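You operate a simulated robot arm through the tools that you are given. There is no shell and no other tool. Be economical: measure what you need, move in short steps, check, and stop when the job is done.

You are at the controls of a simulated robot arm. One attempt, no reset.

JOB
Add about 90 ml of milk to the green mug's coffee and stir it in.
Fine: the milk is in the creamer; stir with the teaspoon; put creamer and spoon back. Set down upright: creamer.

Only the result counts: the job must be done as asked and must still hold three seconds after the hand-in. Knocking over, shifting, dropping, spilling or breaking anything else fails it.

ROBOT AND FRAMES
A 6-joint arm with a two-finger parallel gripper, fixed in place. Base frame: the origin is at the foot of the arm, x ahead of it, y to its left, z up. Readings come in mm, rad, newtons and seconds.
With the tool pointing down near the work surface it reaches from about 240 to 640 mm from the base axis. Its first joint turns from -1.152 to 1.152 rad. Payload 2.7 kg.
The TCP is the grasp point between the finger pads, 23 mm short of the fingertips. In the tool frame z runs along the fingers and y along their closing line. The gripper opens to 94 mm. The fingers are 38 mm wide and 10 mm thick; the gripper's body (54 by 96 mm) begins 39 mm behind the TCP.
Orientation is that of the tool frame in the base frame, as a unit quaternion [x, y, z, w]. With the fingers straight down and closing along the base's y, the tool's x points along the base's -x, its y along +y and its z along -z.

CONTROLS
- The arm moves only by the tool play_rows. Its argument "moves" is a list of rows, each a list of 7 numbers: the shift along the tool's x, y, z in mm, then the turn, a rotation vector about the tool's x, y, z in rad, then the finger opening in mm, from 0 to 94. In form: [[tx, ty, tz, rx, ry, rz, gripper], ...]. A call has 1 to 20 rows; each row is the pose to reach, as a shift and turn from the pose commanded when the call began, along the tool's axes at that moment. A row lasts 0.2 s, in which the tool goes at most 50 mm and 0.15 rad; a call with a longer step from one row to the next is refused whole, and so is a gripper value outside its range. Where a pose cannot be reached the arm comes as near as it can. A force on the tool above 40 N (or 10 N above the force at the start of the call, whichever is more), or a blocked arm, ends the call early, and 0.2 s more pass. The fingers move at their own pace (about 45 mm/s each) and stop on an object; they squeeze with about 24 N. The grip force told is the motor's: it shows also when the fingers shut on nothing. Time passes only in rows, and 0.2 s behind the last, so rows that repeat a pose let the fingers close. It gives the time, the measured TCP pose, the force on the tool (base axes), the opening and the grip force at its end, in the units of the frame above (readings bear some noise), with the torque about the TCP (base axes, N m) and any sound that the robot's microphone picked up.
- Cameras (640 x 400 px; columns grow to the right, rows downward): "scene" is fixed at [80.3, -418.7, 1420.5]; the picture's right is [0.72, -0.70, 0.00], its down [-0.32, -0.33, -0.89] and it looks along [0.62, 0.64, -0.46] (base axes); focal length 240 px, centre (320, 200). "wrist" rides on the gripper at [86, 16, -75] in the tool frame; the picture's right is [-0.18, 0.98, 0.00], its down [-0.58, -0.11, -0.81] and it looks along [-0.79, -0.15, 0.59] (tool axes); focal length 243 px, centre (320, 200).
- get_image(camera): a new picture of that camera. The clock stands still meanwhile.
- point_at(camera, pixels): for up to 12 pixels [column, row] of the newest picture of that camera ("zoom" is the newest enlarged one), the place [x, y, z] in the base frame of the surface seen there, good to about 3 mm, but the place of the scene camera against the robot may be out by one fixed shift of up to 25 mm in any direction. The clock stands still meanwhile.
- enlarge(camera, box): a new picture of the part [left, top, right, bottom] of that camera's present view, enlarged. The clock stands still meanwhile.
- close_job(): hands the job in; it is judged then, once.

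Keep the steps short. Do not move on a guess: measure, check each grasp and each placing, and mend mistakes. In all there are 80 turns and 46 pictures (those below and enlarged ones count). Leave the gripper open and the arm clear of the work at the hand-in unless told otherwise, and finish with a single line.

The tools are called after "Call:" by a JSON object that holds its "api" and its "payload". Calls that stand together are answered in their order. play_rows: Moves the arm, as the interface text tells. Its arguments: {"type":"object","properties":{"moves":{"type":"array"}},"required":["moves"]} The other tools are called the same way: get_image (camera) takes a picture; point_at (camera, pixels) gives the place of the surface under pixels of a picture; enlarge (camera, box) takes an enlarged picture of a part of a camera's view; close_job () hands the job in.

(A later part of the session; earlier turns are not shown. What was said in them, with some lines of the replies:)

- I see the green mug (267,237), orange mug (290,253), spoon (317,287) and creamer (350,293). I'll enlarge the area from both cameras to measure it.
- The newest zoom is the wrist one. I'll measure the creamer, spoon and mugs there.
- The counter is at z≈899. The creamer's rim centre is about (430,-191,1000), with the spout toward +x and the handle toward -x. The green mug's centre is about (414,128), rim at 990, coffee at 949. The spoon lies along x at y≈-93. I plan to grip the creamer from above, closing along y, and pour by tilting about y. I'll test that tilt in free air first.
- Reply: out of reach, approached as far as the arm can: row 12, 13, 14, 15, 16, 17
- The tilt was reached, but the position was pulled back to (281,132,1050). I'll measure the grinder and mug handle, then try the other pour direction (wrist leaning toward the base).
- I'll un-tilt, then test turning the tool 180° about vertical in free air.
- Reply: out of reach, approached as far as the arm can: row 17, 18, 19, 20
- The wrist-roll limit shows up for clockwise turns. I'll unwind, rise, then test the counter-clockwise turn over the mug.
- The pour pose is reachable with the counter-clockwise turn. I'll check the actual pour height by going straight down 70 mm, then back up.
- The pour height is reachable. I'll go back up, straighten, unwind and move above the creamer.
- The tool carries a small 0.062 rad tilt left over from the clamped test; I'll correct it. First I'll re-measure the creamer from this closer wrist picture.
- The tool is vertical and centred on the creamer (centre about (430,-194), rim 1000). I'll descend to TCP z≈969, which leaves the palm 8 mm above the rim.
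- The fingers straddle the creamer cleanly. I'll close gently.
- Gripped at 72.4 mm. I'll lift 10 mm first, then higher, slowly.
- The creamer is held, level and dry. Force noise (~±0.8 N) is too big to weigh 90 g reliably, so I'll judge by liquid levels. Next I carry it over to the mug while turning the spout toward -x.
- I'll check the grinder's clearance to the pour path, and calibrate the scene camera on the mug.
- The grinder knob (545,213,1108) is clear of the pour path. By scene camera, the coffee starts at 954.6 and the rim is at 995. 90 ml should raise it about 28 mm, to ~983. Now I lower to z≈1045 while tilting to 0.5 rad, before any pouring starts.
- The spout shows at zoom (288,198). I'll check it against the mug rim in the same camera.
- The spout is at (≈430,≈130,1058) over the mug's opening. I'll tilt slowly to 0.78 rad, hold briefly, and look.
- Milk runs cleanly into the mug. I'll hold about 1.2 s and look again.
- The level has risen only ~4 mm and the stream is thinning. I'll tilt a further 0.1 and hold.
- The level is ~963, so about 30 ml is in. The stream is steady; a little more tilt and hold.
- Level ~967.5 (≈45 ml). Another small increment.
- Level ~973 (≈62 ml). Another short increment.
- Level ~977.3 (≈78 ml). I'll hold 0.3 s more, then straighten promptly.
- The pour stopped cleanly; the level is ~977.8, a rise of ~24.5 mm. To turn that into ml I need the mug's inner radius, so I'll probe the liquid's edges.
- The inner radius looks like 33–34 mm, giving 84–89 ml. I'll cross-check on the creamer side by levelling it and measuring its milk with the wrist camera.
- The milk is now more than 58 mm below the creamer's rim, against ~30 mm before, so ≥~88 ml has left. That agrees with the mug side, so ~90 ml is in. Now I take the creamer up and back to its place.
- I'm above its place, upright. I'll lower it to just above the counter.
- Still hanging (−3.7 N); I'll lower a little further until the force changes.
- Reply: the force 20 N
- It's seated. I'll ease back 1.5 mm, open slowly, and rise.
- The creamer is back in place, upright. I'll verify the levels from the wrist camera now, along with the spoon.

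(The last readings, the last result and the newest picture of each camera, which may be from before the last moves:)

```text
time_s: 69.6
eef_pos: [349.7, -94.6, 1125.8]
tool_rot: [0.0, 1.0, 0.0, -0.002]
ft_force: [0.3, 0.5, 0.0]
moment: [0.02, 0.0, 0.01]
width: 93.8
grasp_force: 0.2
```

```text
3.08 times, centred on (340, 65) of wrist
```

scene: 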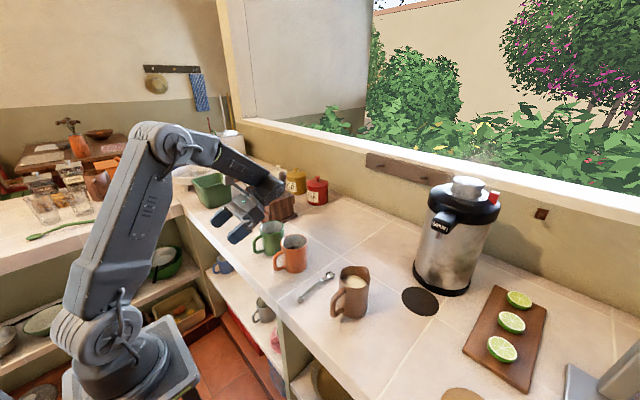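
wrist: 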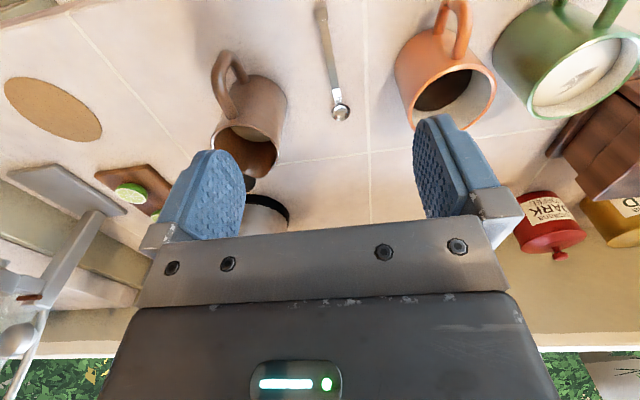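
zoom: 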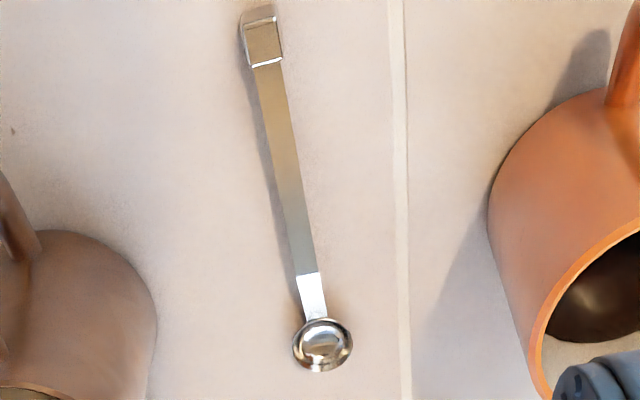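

Levels give roughly 84 ml. I'd like a sharper estimate of the mug's inner size and the creamer level before deciding on a top-up.

Call:
{"api": "enlarge", "payload": {"camera": "wrist", "box": [480, 0, 640, 125]}}

```text
3.20 times, centred on (560, 62) of wrist
```

zoom: 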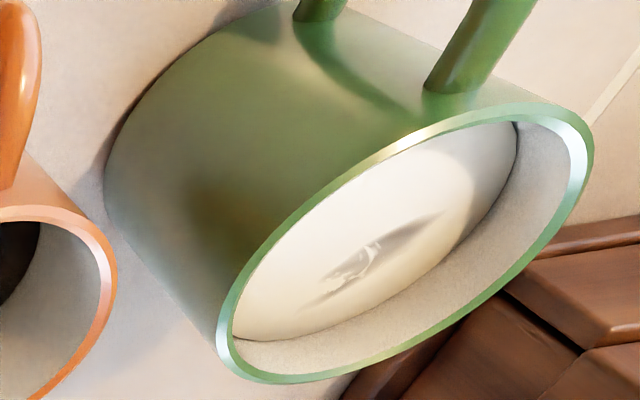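

Call:
{"api": "point_at", "payload": {"camera": "zoom", "pixels": [[219, 345], [590, 140], [235, 343], [573, 142], [300, 232], [480, 305], [465, 116], [270, 379], [300, 270], [400, 260], [480, 180], [280, 325]]}}

Call:
{"api": "point_at", "payload": {"camera": "zoom", "pixels": [[320, 240], [420, 160], [460, 150], [500, 150], [500, 170], [380, 200], [350, 310], [420, 290], [460, 220], [250, 335], [515, 130], [480, 150]]}}

```text
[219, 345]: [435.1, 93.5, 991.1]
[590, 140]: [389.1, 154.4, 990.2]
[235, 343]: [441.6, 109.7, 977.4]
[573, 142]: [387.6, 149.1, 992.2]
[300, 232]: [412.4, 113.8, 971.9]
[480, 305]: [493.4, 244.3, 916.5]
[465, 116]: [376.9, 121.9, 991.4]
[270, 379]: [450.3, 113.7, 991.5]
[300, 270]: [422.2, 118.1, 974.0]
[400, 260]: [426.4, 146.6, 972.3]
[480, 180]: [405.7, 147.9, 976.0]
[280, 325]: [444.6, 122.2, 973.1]
```

```text
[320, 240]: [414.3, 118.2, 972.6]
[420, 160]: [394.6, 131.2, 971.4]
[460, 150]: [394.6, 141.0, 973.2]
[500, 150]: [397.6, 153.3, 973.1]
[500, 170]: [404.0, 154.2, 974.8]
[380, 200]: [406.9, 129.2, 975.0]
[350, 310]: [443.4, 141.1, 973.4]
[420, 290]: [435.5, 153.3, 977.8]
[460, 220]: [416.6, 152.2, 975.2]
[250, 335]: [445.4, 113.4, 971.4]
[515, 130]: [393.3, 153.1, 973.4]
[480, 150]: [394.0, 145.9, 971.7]
```

The inner radius is about 34 mm and the level rose 24.4 mm, so about 89 ml. No top-up is needed.

For the spoon: it lies along x at y≈-94, bar top z≈914, end block near x 335–352, bowl at 467. I'll grip the bar at x≈375, opening only 50 mm to stay clear of the creamer.

Call:
{"api": "play_rows", "payload": {"moves": [[-25, 0.5, 40, 0, 0, 0, 50], [-25, 0.5, 80, 0, 0, 0, 50], [-25, 0.5, 120, 0, 0, 0, 50], [-25, 0.5, 155, 0, 0, 0, 50], [-25, 0.5, 176, 0, 0, 0, 50], [-25, 0.5, 176, 0, 0, 0, 50]]}}

Call:
{"api": "enlarge", "payload": {"camera": "scene", "box": [270, 220, 390, 320]}}

Call:
{"api": "get_image", "payload": {"camera": "wrist"}}

```text
time_s: 71.0
eef_pos: [375.0, -94.3, 951.4]
tool_rot: [0.0, 1.0, 0.0, -0.001]
ft_force: [-0.6, -0.5, 0.2]
moment: [0.03, 0.03, 0.03]
width: 49.8
grasp_force: 0.0
```

```text
4.00 times, centred on (330, 270) of scene
```

zoom: 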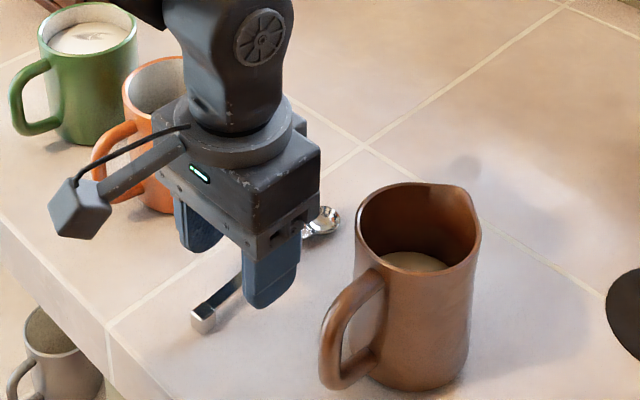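

```text
19 pictures are left
```

wrist: 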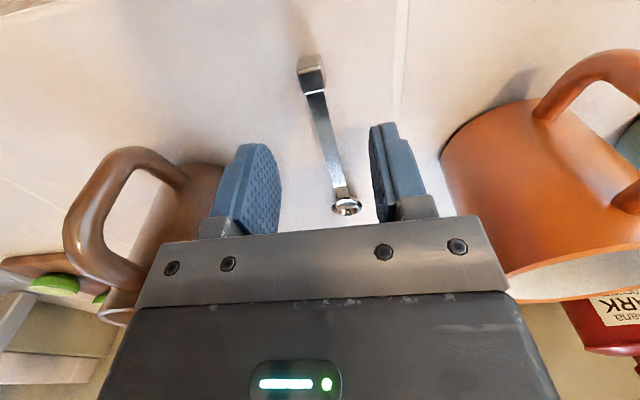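

The spoon is between the fingers. I'll re-measure it up close.

Call:
{"api": "point_at", "payload": {"camera": "wrist", "pixels": [[310, 60], [312, 80], [308, 95], [325, 94], [318, 110], [330, 150], [338, 185], [347, 206], [296, 60], [324, 60], [300, 110]]}}

```text
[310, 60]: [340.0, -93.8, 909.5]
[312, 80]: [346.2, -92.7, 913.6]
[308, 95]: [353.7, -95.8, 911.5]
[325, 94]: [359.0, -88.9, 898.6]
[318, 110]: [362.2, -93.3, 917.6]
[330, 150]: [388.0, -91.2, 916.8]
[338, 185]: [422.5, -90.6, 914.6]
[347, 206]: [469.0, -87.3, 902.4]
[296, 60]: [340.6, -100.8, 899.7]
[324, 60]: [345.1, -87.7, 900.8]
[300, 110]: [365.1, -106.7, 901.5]
```

The bar at x 375 is at y≈-92, top 916. I'll shift 2 mm, descend to z≈924 and close.

Call:
{"api": "play_rows", "payload": {"moves": [[0, 2, 10, 0, 0, 0, 50], [0, 2, 20, 0, 0, 0, 50], [0, 2, 27.5, 0, 0, 0, 50], [0, 2, 27.5, 0, 0, 0, 40], [0, 2, 27.5, 0, 0, 0, 30], [0, 2, 27.5, 0, 0, 0, 22], [0, 2, 27.5, 0, 0, 0, 14], [0, 2, 27.5, 0, 0, 0, 6], [0, 2, 27.5, 0, 0, 0, 0], [0, 2, 27.5, 0, 0, 0, 0]]}}

```text
time_s: 73.2
eef_pos: [375.9, -92.6, 925.4]
tool_rot: [0.001, 1.0, 0.001, -0.001]
ft_force: [0.3, -0.1, -0.3]
moment: [0.04, 0.0, -0.04]
width: 5.3
grasp_force: 23.3
```

Gripped, 5.3 mm wide. I'll lift to z≈1130 and look.

Call:
{"api": "play_rows", "payload": {"moves": [[0, 0, -5, 0, 0, 0, 0], [0, 0, -15, 0, 0, 0, 0], [0, 0, -35, 0, 0, 0, 0], [0, 0, -65, 0, 0, 0, 0], [0, 0, -100, 0, 0, 0, 0], [0, 0, -140, 0, 0, 0, 0], [0, 0, -180, 0, 0, 0, 0], [0, 0, -205, 0, 0, 0, 0], [0, 0, -205, 0, 0, 0, 0]]}}

Call:
{"api": "get_image", "payload": {"camera": "wrist"}}

Call:
{"api": "point_at", "payload": {"camera": "wrist", "pixels": [[310, 60], [312, 80], [318, 110], [330, 150], [338, 185], [347, 206]]}}

```text
time_s: 75.2
eef_pos: [375.9, -91.4, 1128.8]
tool_rot: [-0.001, 1.0, 0.0, -0.002]
ft_force: [-0.2, -0.4, 0.6]
moment: [0.0, 0.01, -0.03]
width: 5.4
grasp_force: 24.5
```

```text
18 pictures are left
```

wrist: 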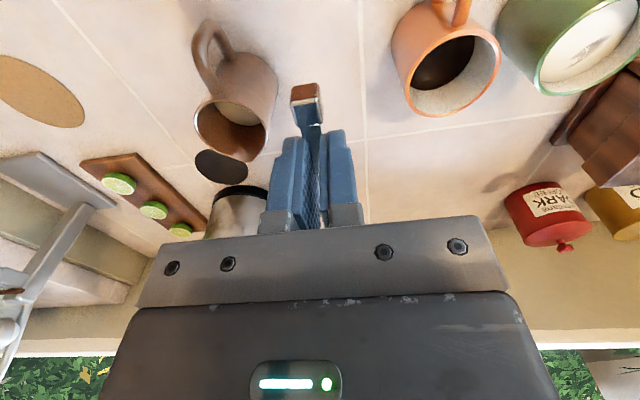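

```text
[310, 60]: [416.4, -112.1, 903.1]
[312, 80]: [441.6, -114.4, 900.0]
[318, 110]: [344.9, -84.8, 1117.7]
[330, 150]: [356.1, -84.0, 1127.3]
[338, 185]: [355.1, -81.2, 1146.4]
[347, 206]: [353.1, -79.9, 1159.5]
```

The spoon is held firmly. I carry it above the mug, turning so the bowl side faces -x.

Call:
{"api": "play_rows", "payload": {"moves": [[-4, 11, 0, 0, 0, -0.15, 0], [-8, 22, 0, 0, 0, -0.3, 0], [-12, 33, -3, 0, 0, -0.45, 0], [-16, 44, -6, 0, 0, -0.6, 0], [-20, 55, -9, 0, 0, -0.75, 0], [-24, 66, -12, 0, 0, -0.9, 0], [-28, 77, -15, 0, 0, -1.05, 0], [-32, 88, -20, 0, 0, -1.2, 0], [-36, 99, -25, 0, 0, -1.35, 0], [-40, 110, -30, 0, 0, -1.5, 0], [-44, 121, -30, 0, 0, -1.65, 0], [-48, 132, -30, 0, 0, -1.8, 0], [-52, 143, -30, 0, 0, -1.95, 0], [-56, 154, -30, 0, 0, -2.1, 0], [-60, 165, -30, 0, 0, -2.25, 0], [-64, 176, -30, 0, 0, -2.4, 0], [-66, 187, -30, 0, 0, -2.55, 0], [-66, 198, -30, 0, 0, -2.7, 0], [-66, 206, -30, 0, 0, -2.85, 0], [-66, 211, -30, 0, 0, -3.0, 0]]}}

Call:
{"api": "play_rows", "payload": {"moves": [[0, 0, 0, 0, 0.12, 0, 0], [0, 0, 0, 0, 0.24, 0, 0], [0, 0, 0, 0, 0.36, 0, 0], [0, 0, 0, 0, 0.48, 0, 0], [0, 0, 0, 0, 0.6, 0, 0], [0, 0, 0, 0, 0.72, 0, 0], [0, 0, 0, 0, 0.84, 0, 0], [0, 0, 0, 0, 0.96, 0, 0], [0, 0, 0, 0, 1.08, 0, 0], [0, 0, 0, 0, 1.2, 0, 0], [0, 0, 0, 0, 1.2, 0, 0]]}}

Call:
{"api": "enlarge", "payload": {"camera": "scene", "box": [210, 130, 350, 240]}}

```text
time_s: 79.4
eef_pos: [440.8, 120.8, 1160.5]
tool_rot: [0.998, -0.069, -0.001, 0.0]
ft_force: [0.0, 0.6, 0.3]
moment: [-0.02, -0.02, 0.02]
width: 5.3
grasp_force: 24.2
```

```text
time_s: 81.8
eef_pos: [441.1, 120.1, 1160.1]
tool_rot: [0.824, -0.059, 0.562, 0.04]
ft_force: [0.6, -0.3, -0.7]
moment: [0.0, 0.0, 0.02]
width: 5.4
grasp_force: 23.7
```

```text
3.64 times, centred on (280, 185) of scene
```

zoom: 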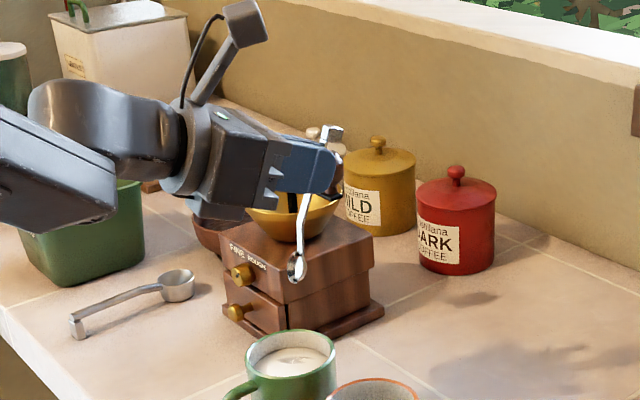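

The spoon points down steeply. I'll measure the bowl and the mug rim in the same camera.

Call:
{"api": "point_at", "payload": {"camera": "zoom", "pixels": [[295, 280], [297, 266], [293, 259], [300, 230], [306, 200], [332, 132], [248, 368], [332, 355], [290, 331], [285, 360], [300, 362]]}}

```text
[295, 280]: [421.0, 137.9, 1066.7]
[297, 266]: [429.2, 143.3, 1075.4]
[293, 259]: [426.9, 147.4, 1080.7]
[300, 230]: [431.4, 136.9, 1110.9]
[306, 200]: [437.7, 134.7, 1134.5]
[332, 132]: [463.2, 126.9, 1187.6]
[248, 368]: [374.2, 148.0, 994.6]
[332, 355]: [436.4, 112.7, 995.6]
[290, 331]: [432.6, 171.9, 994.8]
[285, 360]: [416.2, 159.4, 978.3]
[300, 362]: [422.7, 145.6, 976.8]
```

I'll check the forearm's lowest points before descending 130 mm.

Call:
{"api": "point_at", "payload": {"camera": "zoom", "pixels": [[110, 217], [60, 232], [20, 228], [150, 185], [200, 210], [250, 205], [2, 220]]}}

```text
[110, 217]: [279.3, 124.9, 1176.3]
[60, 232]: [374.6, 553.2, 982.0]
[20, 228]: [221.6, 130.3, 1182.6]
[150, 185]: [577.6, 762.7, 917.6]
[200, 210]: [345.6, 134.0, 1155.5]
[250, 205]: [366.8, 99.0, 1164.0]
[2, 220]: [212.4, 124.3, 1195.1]
```

Clearance is fine. I'll shift about 18 mm toward -x, then lower 55 mm so the bowl hangs just above the rim, and look.

Call:
{"api": "play_rows", "payload": {"moves": [[-6.5, 3, -16.8, 0, 0, 0, 0], [-30, 3, -7.5, 0, 0, 0, 0], [-57.8, 3, 3.1, 0, 0, 0, 0], [-57.8, 3, 3.1, 0, 0, 0, 0]]}}

Call:
{"api": "enlarge", "payload": {"camera": "scene", "box": [220, 170, 340, 245]}}

Call:
{"api": "point_at", "payload": {"camera": "zoom", "pixels": [[213, 312], [340, 304], [275, 272], [260, 340], [276, 282], [276, 265], [272, 255], [280, 230]]}}

```text
time_s: 82.8
eef_pos: [422.8, 119.9, 1104.2]
tool_rot: [0.824, -0.059, 0.562, 0.041]
ft_force: [0.9, 0.4, -1.2]
moment: [0.03, 0.01, -0.01]
width: 5.2
grasp_force: 24.1
```

```text
5.33 times, centred on (280, 208) of scene
```

zoom: 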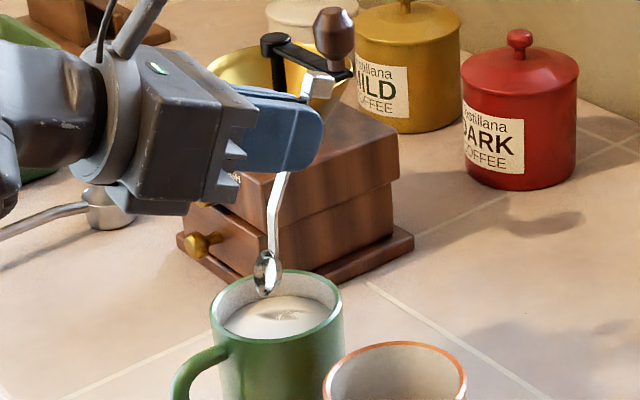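

```text
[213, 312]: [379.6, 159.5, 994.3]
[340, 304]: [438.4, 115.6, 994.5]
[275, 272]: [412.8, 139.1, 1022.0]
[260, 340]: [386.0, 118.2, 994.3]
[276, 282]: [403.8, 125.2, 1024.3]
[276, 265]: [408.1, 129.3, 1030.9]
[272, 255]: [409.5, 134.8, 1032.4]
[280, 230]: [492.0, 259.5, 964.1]
```

The bowl sits about 10 mm toward -x of the mug's centre. I'll shift +8 mm in x and +2 in y, then lower 68 mm into the coffee slowly.

Call:
{"api": "play_rows", "payload": {"moves": [[2.9, -3, 7.5, 0, 0, 0, 0], [2.9, -3, 7.5, 0, 0, 0, 0], [-8.3, -3, 11.8, 0, 0, 0, 0], [-19.5, -3, 16.2, 0, 0, 0, 0], [-30.7, -3, 20.5, 0, 0, 0, 0], [-41, -3, 24.5, 0, 0, 0, 0], [-51, -3, 28.4, 0, 0, 0, 0], [-60.5, -3, 32.1, 0, 0, 0, 0], [-60.5, -3, 32.1, 0, 0, 0, 0]]}}

Call:
{"api": "enlarge", "payload": {"camera": "scene", "box": [220, 170, 340, 245]}}

```text
time_s: 84.8
eef_pos: [432.5, 121.5, 1035.6]
tool_rot: [0.824, -0.057, 0.563, 0.04]
ft_force: [0.1, -0.3, 0.3]
moment: [-0.05, 0.01, -0.02]
width: 5.3
grasp_force: 24.2
```

```text
5.33 times, centred on (280, 208) of scene
```

zoom: 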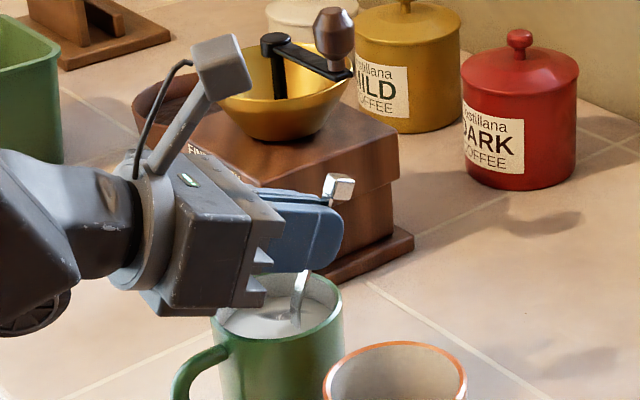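

The spoon is in the coffee, clear of the walls. I stir with 10 mm circles and watch the force.

Call:
{"api": "play_rows", "payload": {"moves": [[1.8, 0, 4.6, 0, 0, 0, 0], [3.6, 0, 9.3, 0, 0, 0, 0], [2.6, 7.1, 6.6, 0, 0, 0, 0], [0, 10, 0, 0, 0, 0, 0], [-2.6, 7.1, -6.6, 0, 0, 0, 0], [-3.6, 0, -9.3, 0, 0, 0, 0], [-2.6, -7.1, -6.6, 0, 0, 0, 0], [0, -10, 0, 0, 0, 0, 0], [2.6, -7.1, 6.6, 0, 0, 0, 0], [3.6, 0, 9.3, 0, 0, 0, 0], [2.6, 7.1, 6.6, 0, 0, 0, 0], [0, 10, 0, 0, 0, 0, 0], [-2.6, 7.1, -6.6, 0, 0, 0, 0], [-3.6, 0, -9.3, 0, 0, 0, 0], [-2.6, -7.1, -6.6, 0, 0, 0, 0], [0, -10, 0, 0, 0, 0, 0], [2.6, -7.1, 6.6, 0, 0, 0, 0], [3.6, 0, 9.3, 0, 0, 0, 0], [0, 0, 0, 0, 0, 0, 0]]}}

Call:
{"api": "enlarge", "payload": {"camera": "scene", "box": [220, 170, 340, 245]}}

```text
time_s: 88.8
eef_pos: [431.1, 121.8, 1036.9]
tool_rot: [0.824, -0.058, 0.562, 0.04]
ft_force: [1.1, -0.1, -1.2]
moment: [0.03, 0.02, -0.03]
width: 5.6
grasp_force: 23.6
```

```text
5.33 times, centred on (280, 208) of scene
```

zoom: 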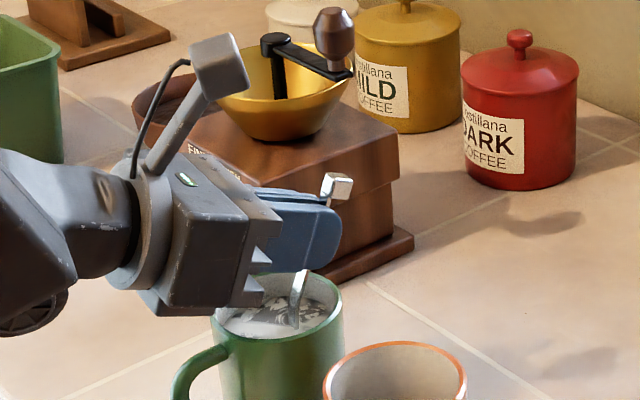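

The coffee is streaked and mixing, with no contact and no spill. I'll keep stirring.

Call:
{"api": "play_rows", "payload": {"moves": [[1.8, 0, 4.6, 0, 0, 0, 0], [3.6, 0, 9.3, 0, 0, 0, 0], [2.6, 7.1, 6.6, 0, 0, 0, 0], [0, 10, 0, 0, 0, 0, 0], [-2.6, 7.1, -6.6, 0, 0, 0, 0], [-3.6, 0, -9.3, 0, 0, 0, 0], [-2.6, -7.1, -6.6, 0, 0, 0, 0], [0, -10, 0, 0, 0, 0, 0], [2.6, -7.1, 6.6, 0, 0, 0, 0], [3.6, 0, 9.3, 0, 0, 0, 0], [2.6, 7.1, 6.6, 0, 0, 0, 0], [0, 10, 0, 0, 0, 0, 0], [-2.6, 7.1, -6.6, 0, 0, 0, 0], [-3.6, 0, -9.3, 0, 0, 0, 0], [-2.6, -7.1, -6.6, 0, 0, 0, 0], [0, -10, 0, 0, 0, 0, 0], [2.6, -7.1, 6.6, 0, 0, 0, 0], [3.6, 0, 9.3, 0, 0, 0, 0], [0, 0, 0, 0, 0, 0, 0]]}}

Call:
{"api": "play_rows", "payload": {"moves": [[1.8, 0, 4.6, 0, 0, 0, 0], [3.6, 0, 9.3, 0, 0, 0, 0], [2.6, 7.1, 6.6, 0, 0, 0, 0], [0, 10, 0, 0, 0, 0, 0], [-2.6, 7.1, -6.6, 0, 0, 0, 0], [-3.6, 0, -9.3, 0, 0, 0, 0], [-2.6, -7.1, -6.6, 0, 0, 0, 0], [0, -10, 0, 0, 0, 0, 0], [2.6, -7.1, 6.6, 0, 0, 0, 0], [3.6, 0, 9.3, 0, 0, 0, 0], [2.6, 7.1, 6.6, 0, 0, 0, 0], [0, 10, 0, 0, 0, 0, 0], [-2.6, 7.1, -6.6, 0, 0, 0, 0], [-3.6, 0, -9.3, 0, 0, 0, 0], [-2.6, -7.1, -6.6, 0, 0, 0, 0], [0, -10, 0, 0, 0, 0, 0], [2.6, -7.1, 6.6, 0, 0, 0, 0], [3.6, 0, 9.3, 0, 0, 0, 0], [0, 0, 0, 0, 0, 0, 0]]}}

Call:
{"api": "enlarge", "payload": {"camera": "scene", "box": [220, 170, 340, 245]}}

```text
time_s: 92.8
eef_pos: [432.1, 121.1, 1036.7]
tool_rot: [0.824, -0.059, 0.562, 0.041]
ft_force: [0.8, 0.0, 0.6]
moment: [-0.03, 0.02, -0.02]
width: 5.6
grasp_force: 24.0
```

```text
time_s: 96.8
eef_pos: [432.8, 121.3, 1036.2]
tool_rot: [0.824, -0.058, 0.563, 0.04]
ft_force: [0.3, -0.3, 0.2]
moment: [0.03, -0.03, 0.03]
width: 5.3
grasp_force: 23.9
```

```text
5.33 times, centred on (280, 208) of scene
```

zoom: 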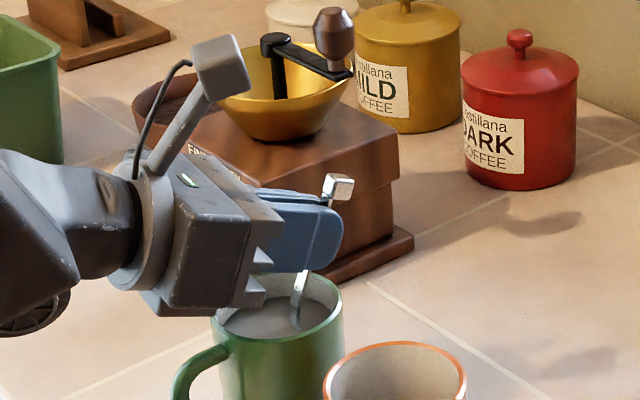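

The coffee is now uniform in colour. I'll do one more round, then lift the bowl just out of the liquid to drip inside the mug, then rise.

Call:
{"api": "play_rows", "payload": {"moves": [[1.8, 0, 4.6, 0, 0, 0, 0], [3.6, 0, 9.3, 0, 0, 0, 0], [2.6, 7.1, 6.6, 0, 0, 0, 0], [0, 10, 0, 0, 0, 0, 0], [-2.6, 7.1, -6.6, 0, 0, 0, 0], [-3.6, 0, -9.3, 0, 0, 0, 0], [-2.6, -7.1, -6.6, 0, 0, 0, 0], [0, -10, 0, 0, 0, 0, 0], [2.6, -7.1, 6.6, 0, 0, 0, 0], [3.6, 0, 9.3, 0, 0, 0, 0], [2.6, 7.1, 6.6, 0, 0, 0, 0], [0, 10, 0, 0, 0, 0, 0], [-2.6, 7.1, -6.6, 0, 0, 0, 0], [-3.6, 0, -9.3, 0, 0, 0, 0], [-2.6, -7.1, -6.6, 0, 0, 0, 0], [0, -10, 0, 0, 0, 0, 0], [0, 0, 0, 0, 0, 0, 0], [0, 0, 0, 0, 0, 0, 0]]}}

Call:
{"api": "play_rows", "payload": {"moves": [[9, 0, -3.5, 0, 0, 0, 0], [20, 0, -7.8, 0, 0, 0, 0], [31, 0, -12, 0, 0, 0, 0], [42, 0, -16.3, 0, 0, 0, 0], [51, 0, -19.8, 0, 0, 0, 0], [51, 0, -19.8, 0, 0, 0, 0], [51, 0, -19.8, 0, 0, 0, 0], [51, 0, -19.8, 0, 0, 0, 0], [51, 0, -19.8, 0, 0, 0, 0], [51, 0, -19.8, 0, 0, 0, 0], [51, 0, -19.8, 0, 0, 0, 0], [51, 0, -19.8, 0, 0, 0, 0], [65, 0, -25.3, 0, 0, 0, 0], [85, 0, -33, 0, 0, 0, 0], [105, 0, -41, 0, 0, 0, 0], [121, 0, -47, 0, 0, 0, 0], [121, 0, -47, 0, 0, 0, 0]]}}

Call:
{"api": "enlarge", "payload": {"camera": "scene", "box": [210, 130, 350, 240]}}

```text
time_s: 100.6
eef_pos: [431.2, 122.6, 1036.6]
tool_rot: [0.824, -0.057, 0.562, 0.04]
ft_force: [0.2, -0.1, 0.3]
moment: [0.01, 0.0, 0.0]
width: 5.3
grasp_force: 23.8
```

```text
time_s: 104.2
eef_pos: [432.9, 122.2, 1166.4]
tool_rot: [0.824, -0.058, 0.562, 0.04]
ft_force: [-0.6, -0.4, -0.8]
moment: [0.01, 0.03, 0.0]
width: 5.1
grasp_force: 24.1
```

```text
3.64 times, centred on (280, 185) of scene
```

zoom: 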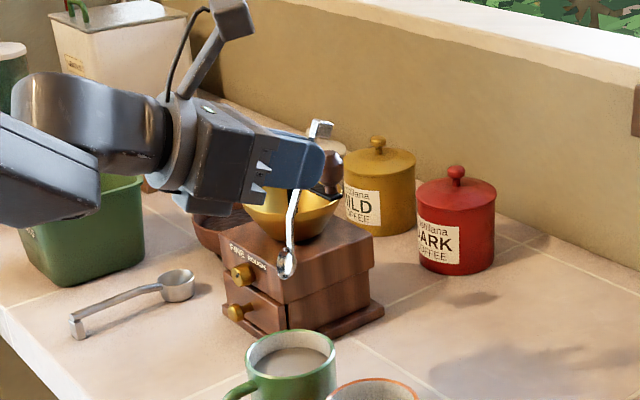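

The coffee is evenly light brown. I level the spoon and carry it back above its place.

Call:
{"api": "play_rows", "payload": {"moves": [[0, 0, 0, 0, 0, 0, 0], [0, 0, 0, 0, 0, 0, 0], [0, 0, 0, 0, 0, 0, 0], [0, 0, 0, 0, -0.12, 0, 0], [0, 0, 0, 0, -0.24, 0, 0], [0, 0, 0, 0, -0.36, 0, 0], [0, 0, 0, 0, -0.48, 0, 0], [0, 0, 0, 0, -0.6, 0, 0], [0, 0, 0, 0, -0.72, 0, 0], [0, 0, 0, 0, -0.84, 0, 0], [0, 0, 0, 0, -0.96, 0, 0], [0, 0, 0, 0, -1.08, 0, 0], [0, 0, 0, 0, -1.2, 0, 0], [0, 0, 0, 0, -1.2, 0, 0]]}}

Call:
{"api": "play_rows", "payload": {"moves": [[-1, 11, 0, 0, 0, 0.15, 0], [-3, 22, 0, 0, 0, 0.3, 0], [-4, 33, 0, 0, 0, 0.45, 0], [-5, 44, 0, 0, 0, 0.6, 0], [-7, 55, 0, 0, 0, 0.75, 0], [-8, 66, 0, 0, 0, 0.9, 0], [-9, 77, 0, 0, 0, 1.05, 0], [-11, 88, 0, 0, 0, 1.2, 0], [-12, 99, 0, 0, 0, 1.35, 0], [-13, 110, 0, 0, 0, 1.5, 0], [-15, 121, 0, 0, 0, 1.65, 0], [-16, 132, 0, 0, 0, 1.8, 0], [-17, 143, 0, 0, 0, 1.95, 0], [-18, 154, 0, 0, 0, 2.1, 0], [-20, 165, 0, 0, 0, 2.25, 0], [-21, 176, 0, 0, 0, 2.4, 0], [-22, 187, 0, 0, 0, 2.55, 0], [-24, 198, 0, 0, 0, 2.7, 0], [-25, 209, 0, 0, 0, 2.85, 0], [-26, 220, 0, 0, 0, 3.0, 0]]}}

Call:
{"api": "play_rows", "payload": {"moves": [[0, 0, 0, 0, 0, 0, 0]]}}

Call:
{"api": "enlarge", "payload": {"camera": "scene", "box": [260, 170, 400, 280]}}

```text
time_s: 107.2
eef_pos: [432.0, 121.1, 1166.2]
tool_rot: [0.998, -0.07, -0.002, -0.001]
ft_force: [-0.2, -0.6, -0.1]
moment: [-0.02, 0.01, -0.03]
width: 5.3
grasp_force: 23.9
```

```text
time_s: 111.4
eef_pos: [375.6, -93.1, 1167.9]
tool_rot: [0.001, 1.0, -0.001, -0.001]
ft_force: [-0.6, -0.3, -0.9]
moment: [0.02, 0.01, -0.02]
width: 5.7
grasp_force: 23.8
```

```text
time_s: 111.8
eef_pos: [374.3, -93.2, 1167.0]
tool_rot: [0.0, 1.0, 0.0, -0.001]
ft_force: [0.1, -0.2, -0.4]
moment: [0.01, -0.01, 0.02]
width: 5.2
grasp_force: 24.1
```

```text
3.64 times, centred on (330, 225) of scene
```

zoom: 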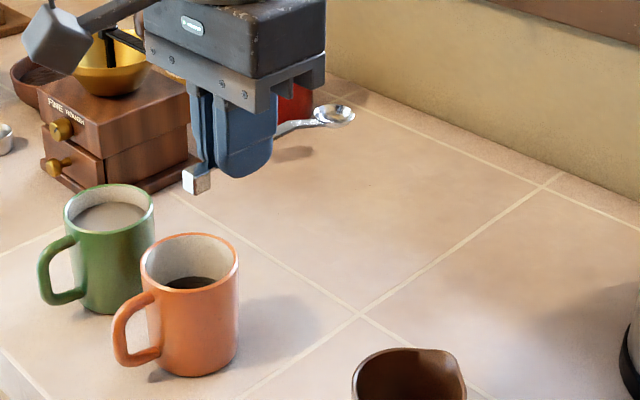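

I'll check the spoon's slope in the grip: the bowl at zoom (335,113) and the block at (197,182).

Call:
{"api": "point_at", "payload": {"camera": "zoom", "pixels": [[335, 113], [345, 112], [322, 122], [300, 124], [283, 130], [197, 172], [204, 184], [189, 183], [197, 193]]}}

```text
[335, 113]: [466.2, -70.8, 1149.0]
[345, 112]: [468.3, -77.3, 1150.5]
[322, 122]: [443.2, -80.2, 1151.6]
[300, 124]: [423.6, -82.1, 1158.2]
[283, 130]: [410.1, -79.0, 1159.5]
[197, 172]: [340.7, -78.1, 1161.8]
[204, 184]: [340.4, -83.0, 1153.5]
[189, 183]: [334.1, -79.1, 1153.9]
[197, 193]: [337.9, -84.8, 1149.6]
```

The spoon is level, just as it was picked up. I lower it to 3 mm above the counter.

Call:
{"api": "play_rows", "payload": {"moves": [[-1, 0.8, 40, 0, 0, 0, 0], [-1, 0.8, 80, 0, 0, 0, 0], [-1, 0.8, 120, 0, 0, 0, 0], [-1, 0.8, 160, 0, 0, 0, 0], [-1, 0.8, 195, 0, 0, 0, 0], [-1, 0.8, 220, 0, 0, 0, 0], [-1, 0.8, 232, 0, 0, 0, 0], [-1, 0.8, 238, 0, 0, 0, 0], [-1, 0.8, 239, 0, 0, 0, 0], [-1, 0.8, 239, 0, 0, 0, 0]]}}

Call:
{"api": "play_rows", "payload": {"moves": [[0, 0, 0.7, 0, 0, 0, 0], [0, 0, 1.4, 0, 0, 0, 0], [0, 0, 1.4, 0, 0, 0, 0]]}}

```text
time_s: 114.0
eef_pos: [374.7, -91.8, 927.4]
tool_rot: [0.0, 1.0, 0.0, -0.002]
ft_force: [-0.6, -0.7, -0.1]
moment: [-0.02, 0.02, -0.03]
width: 5.5
grasp_force: 24.1
```

```text
time_s: 114.8
eef_pos: [376.2, -91.7, 925.3]
tool_rot: [0.0, 1.0, 0.0, -0.001]
ft_force: [-1.5, 0.9, 3.1]
moment: [-0.04, -0.31, 0.03]
width: 5.3
grasp_force: 24.2
```

Light contact (3 N) at the pick-up height. I'll release to 50 mm only (the creamer is near) and rise.

Call:
{"api": "play_rows", "payload": {"moves": [[0, 0, 0, 0, 0, 0, 8], [0, 0, 0, 0, 0, 0, 20], [0, 0, 0, 0, 0, 0, 35], [0, 0, 0, 0, 0, 0, 50], [0, 0, 0, 0, 0, 0, 50]]}}

Call:
{"api": "play_rows", "payload": {"moves": [[0, 0, -20, 0, 0, 0, 50], [0, 0, -50, 0, 0, 0, 50], [0, 0, -90, 0, 0, 0, 50], [0, 0, -130, 0, 0, 0, 50], [0, 0, -170, 0, 0, 0, 50], [20, 0, -210, 0, 0, 0, 70], [50, 0, -250, 0, 0, 0, 94], [80, 0, -290, 0, 0, 0, 94], [90, 0, -330, 0, 0, 0, 94], [90, 0, -330, 0, 0, 0, 94]]}}

Call:
{"api": "get_image", "payload": {"camera": "scene"}}

Call:
{"api": "enlarge", "payload": {"camera": "scene", "box": [220, 200, 420, 325]}}

```text
time_s: 116.0
eef_pos: [375.6, -93.3, 925.2]
tool_rot: [0.0, 1.0, 0.001, -0.001]
ft_force: [0.5, 0.5, 0.5]
moment: [0.03, 0.03, 0.0]
width: 49.8
grasp_force: 0.0
```

```text
time_s: 118.2
eef_pos: [286.5, -91.6, 1258.2]
tool_rot: [0.0, 1.0, 0.0, -0.002]
ft_force: [0.3, -0.2, -0.1]
moment: [-0.01, 0.0, -0.03]
width: 93.9
grasp_force: 0.0
```

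```text
10 pictures are left
```

scene: 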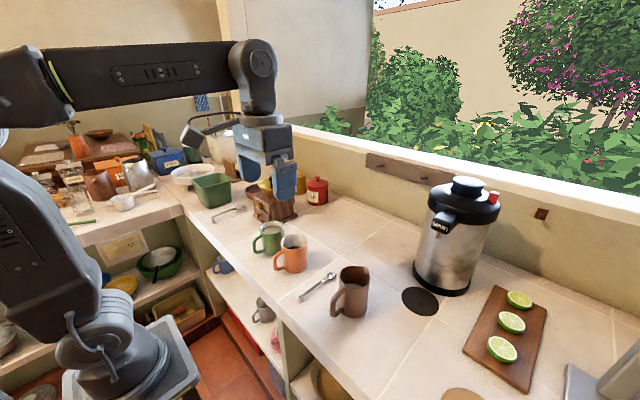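

```text
3.20 times, centred on (320, 262) of scene
```

zoom: 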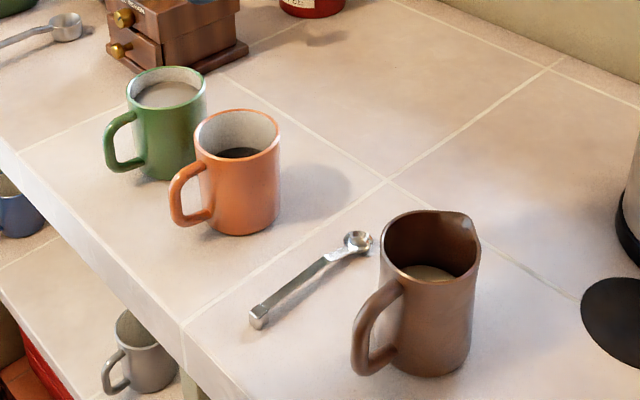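

Everything is in order: the mug's coffee is evenly mixed, the creamer stands upright in its place, the spoon is back, there are no spills, and the arm is clear with the gripper open. Handing in.

Call:
{"api": "close_job", "payload": {}}

```text
The job is handed in.
```

I poured about 90 ml of milk (about 89 ml by the level rise) into the green mug's coffee, stirred it in, and put the creamer (upright) and teaspoon back, with no spills seen.
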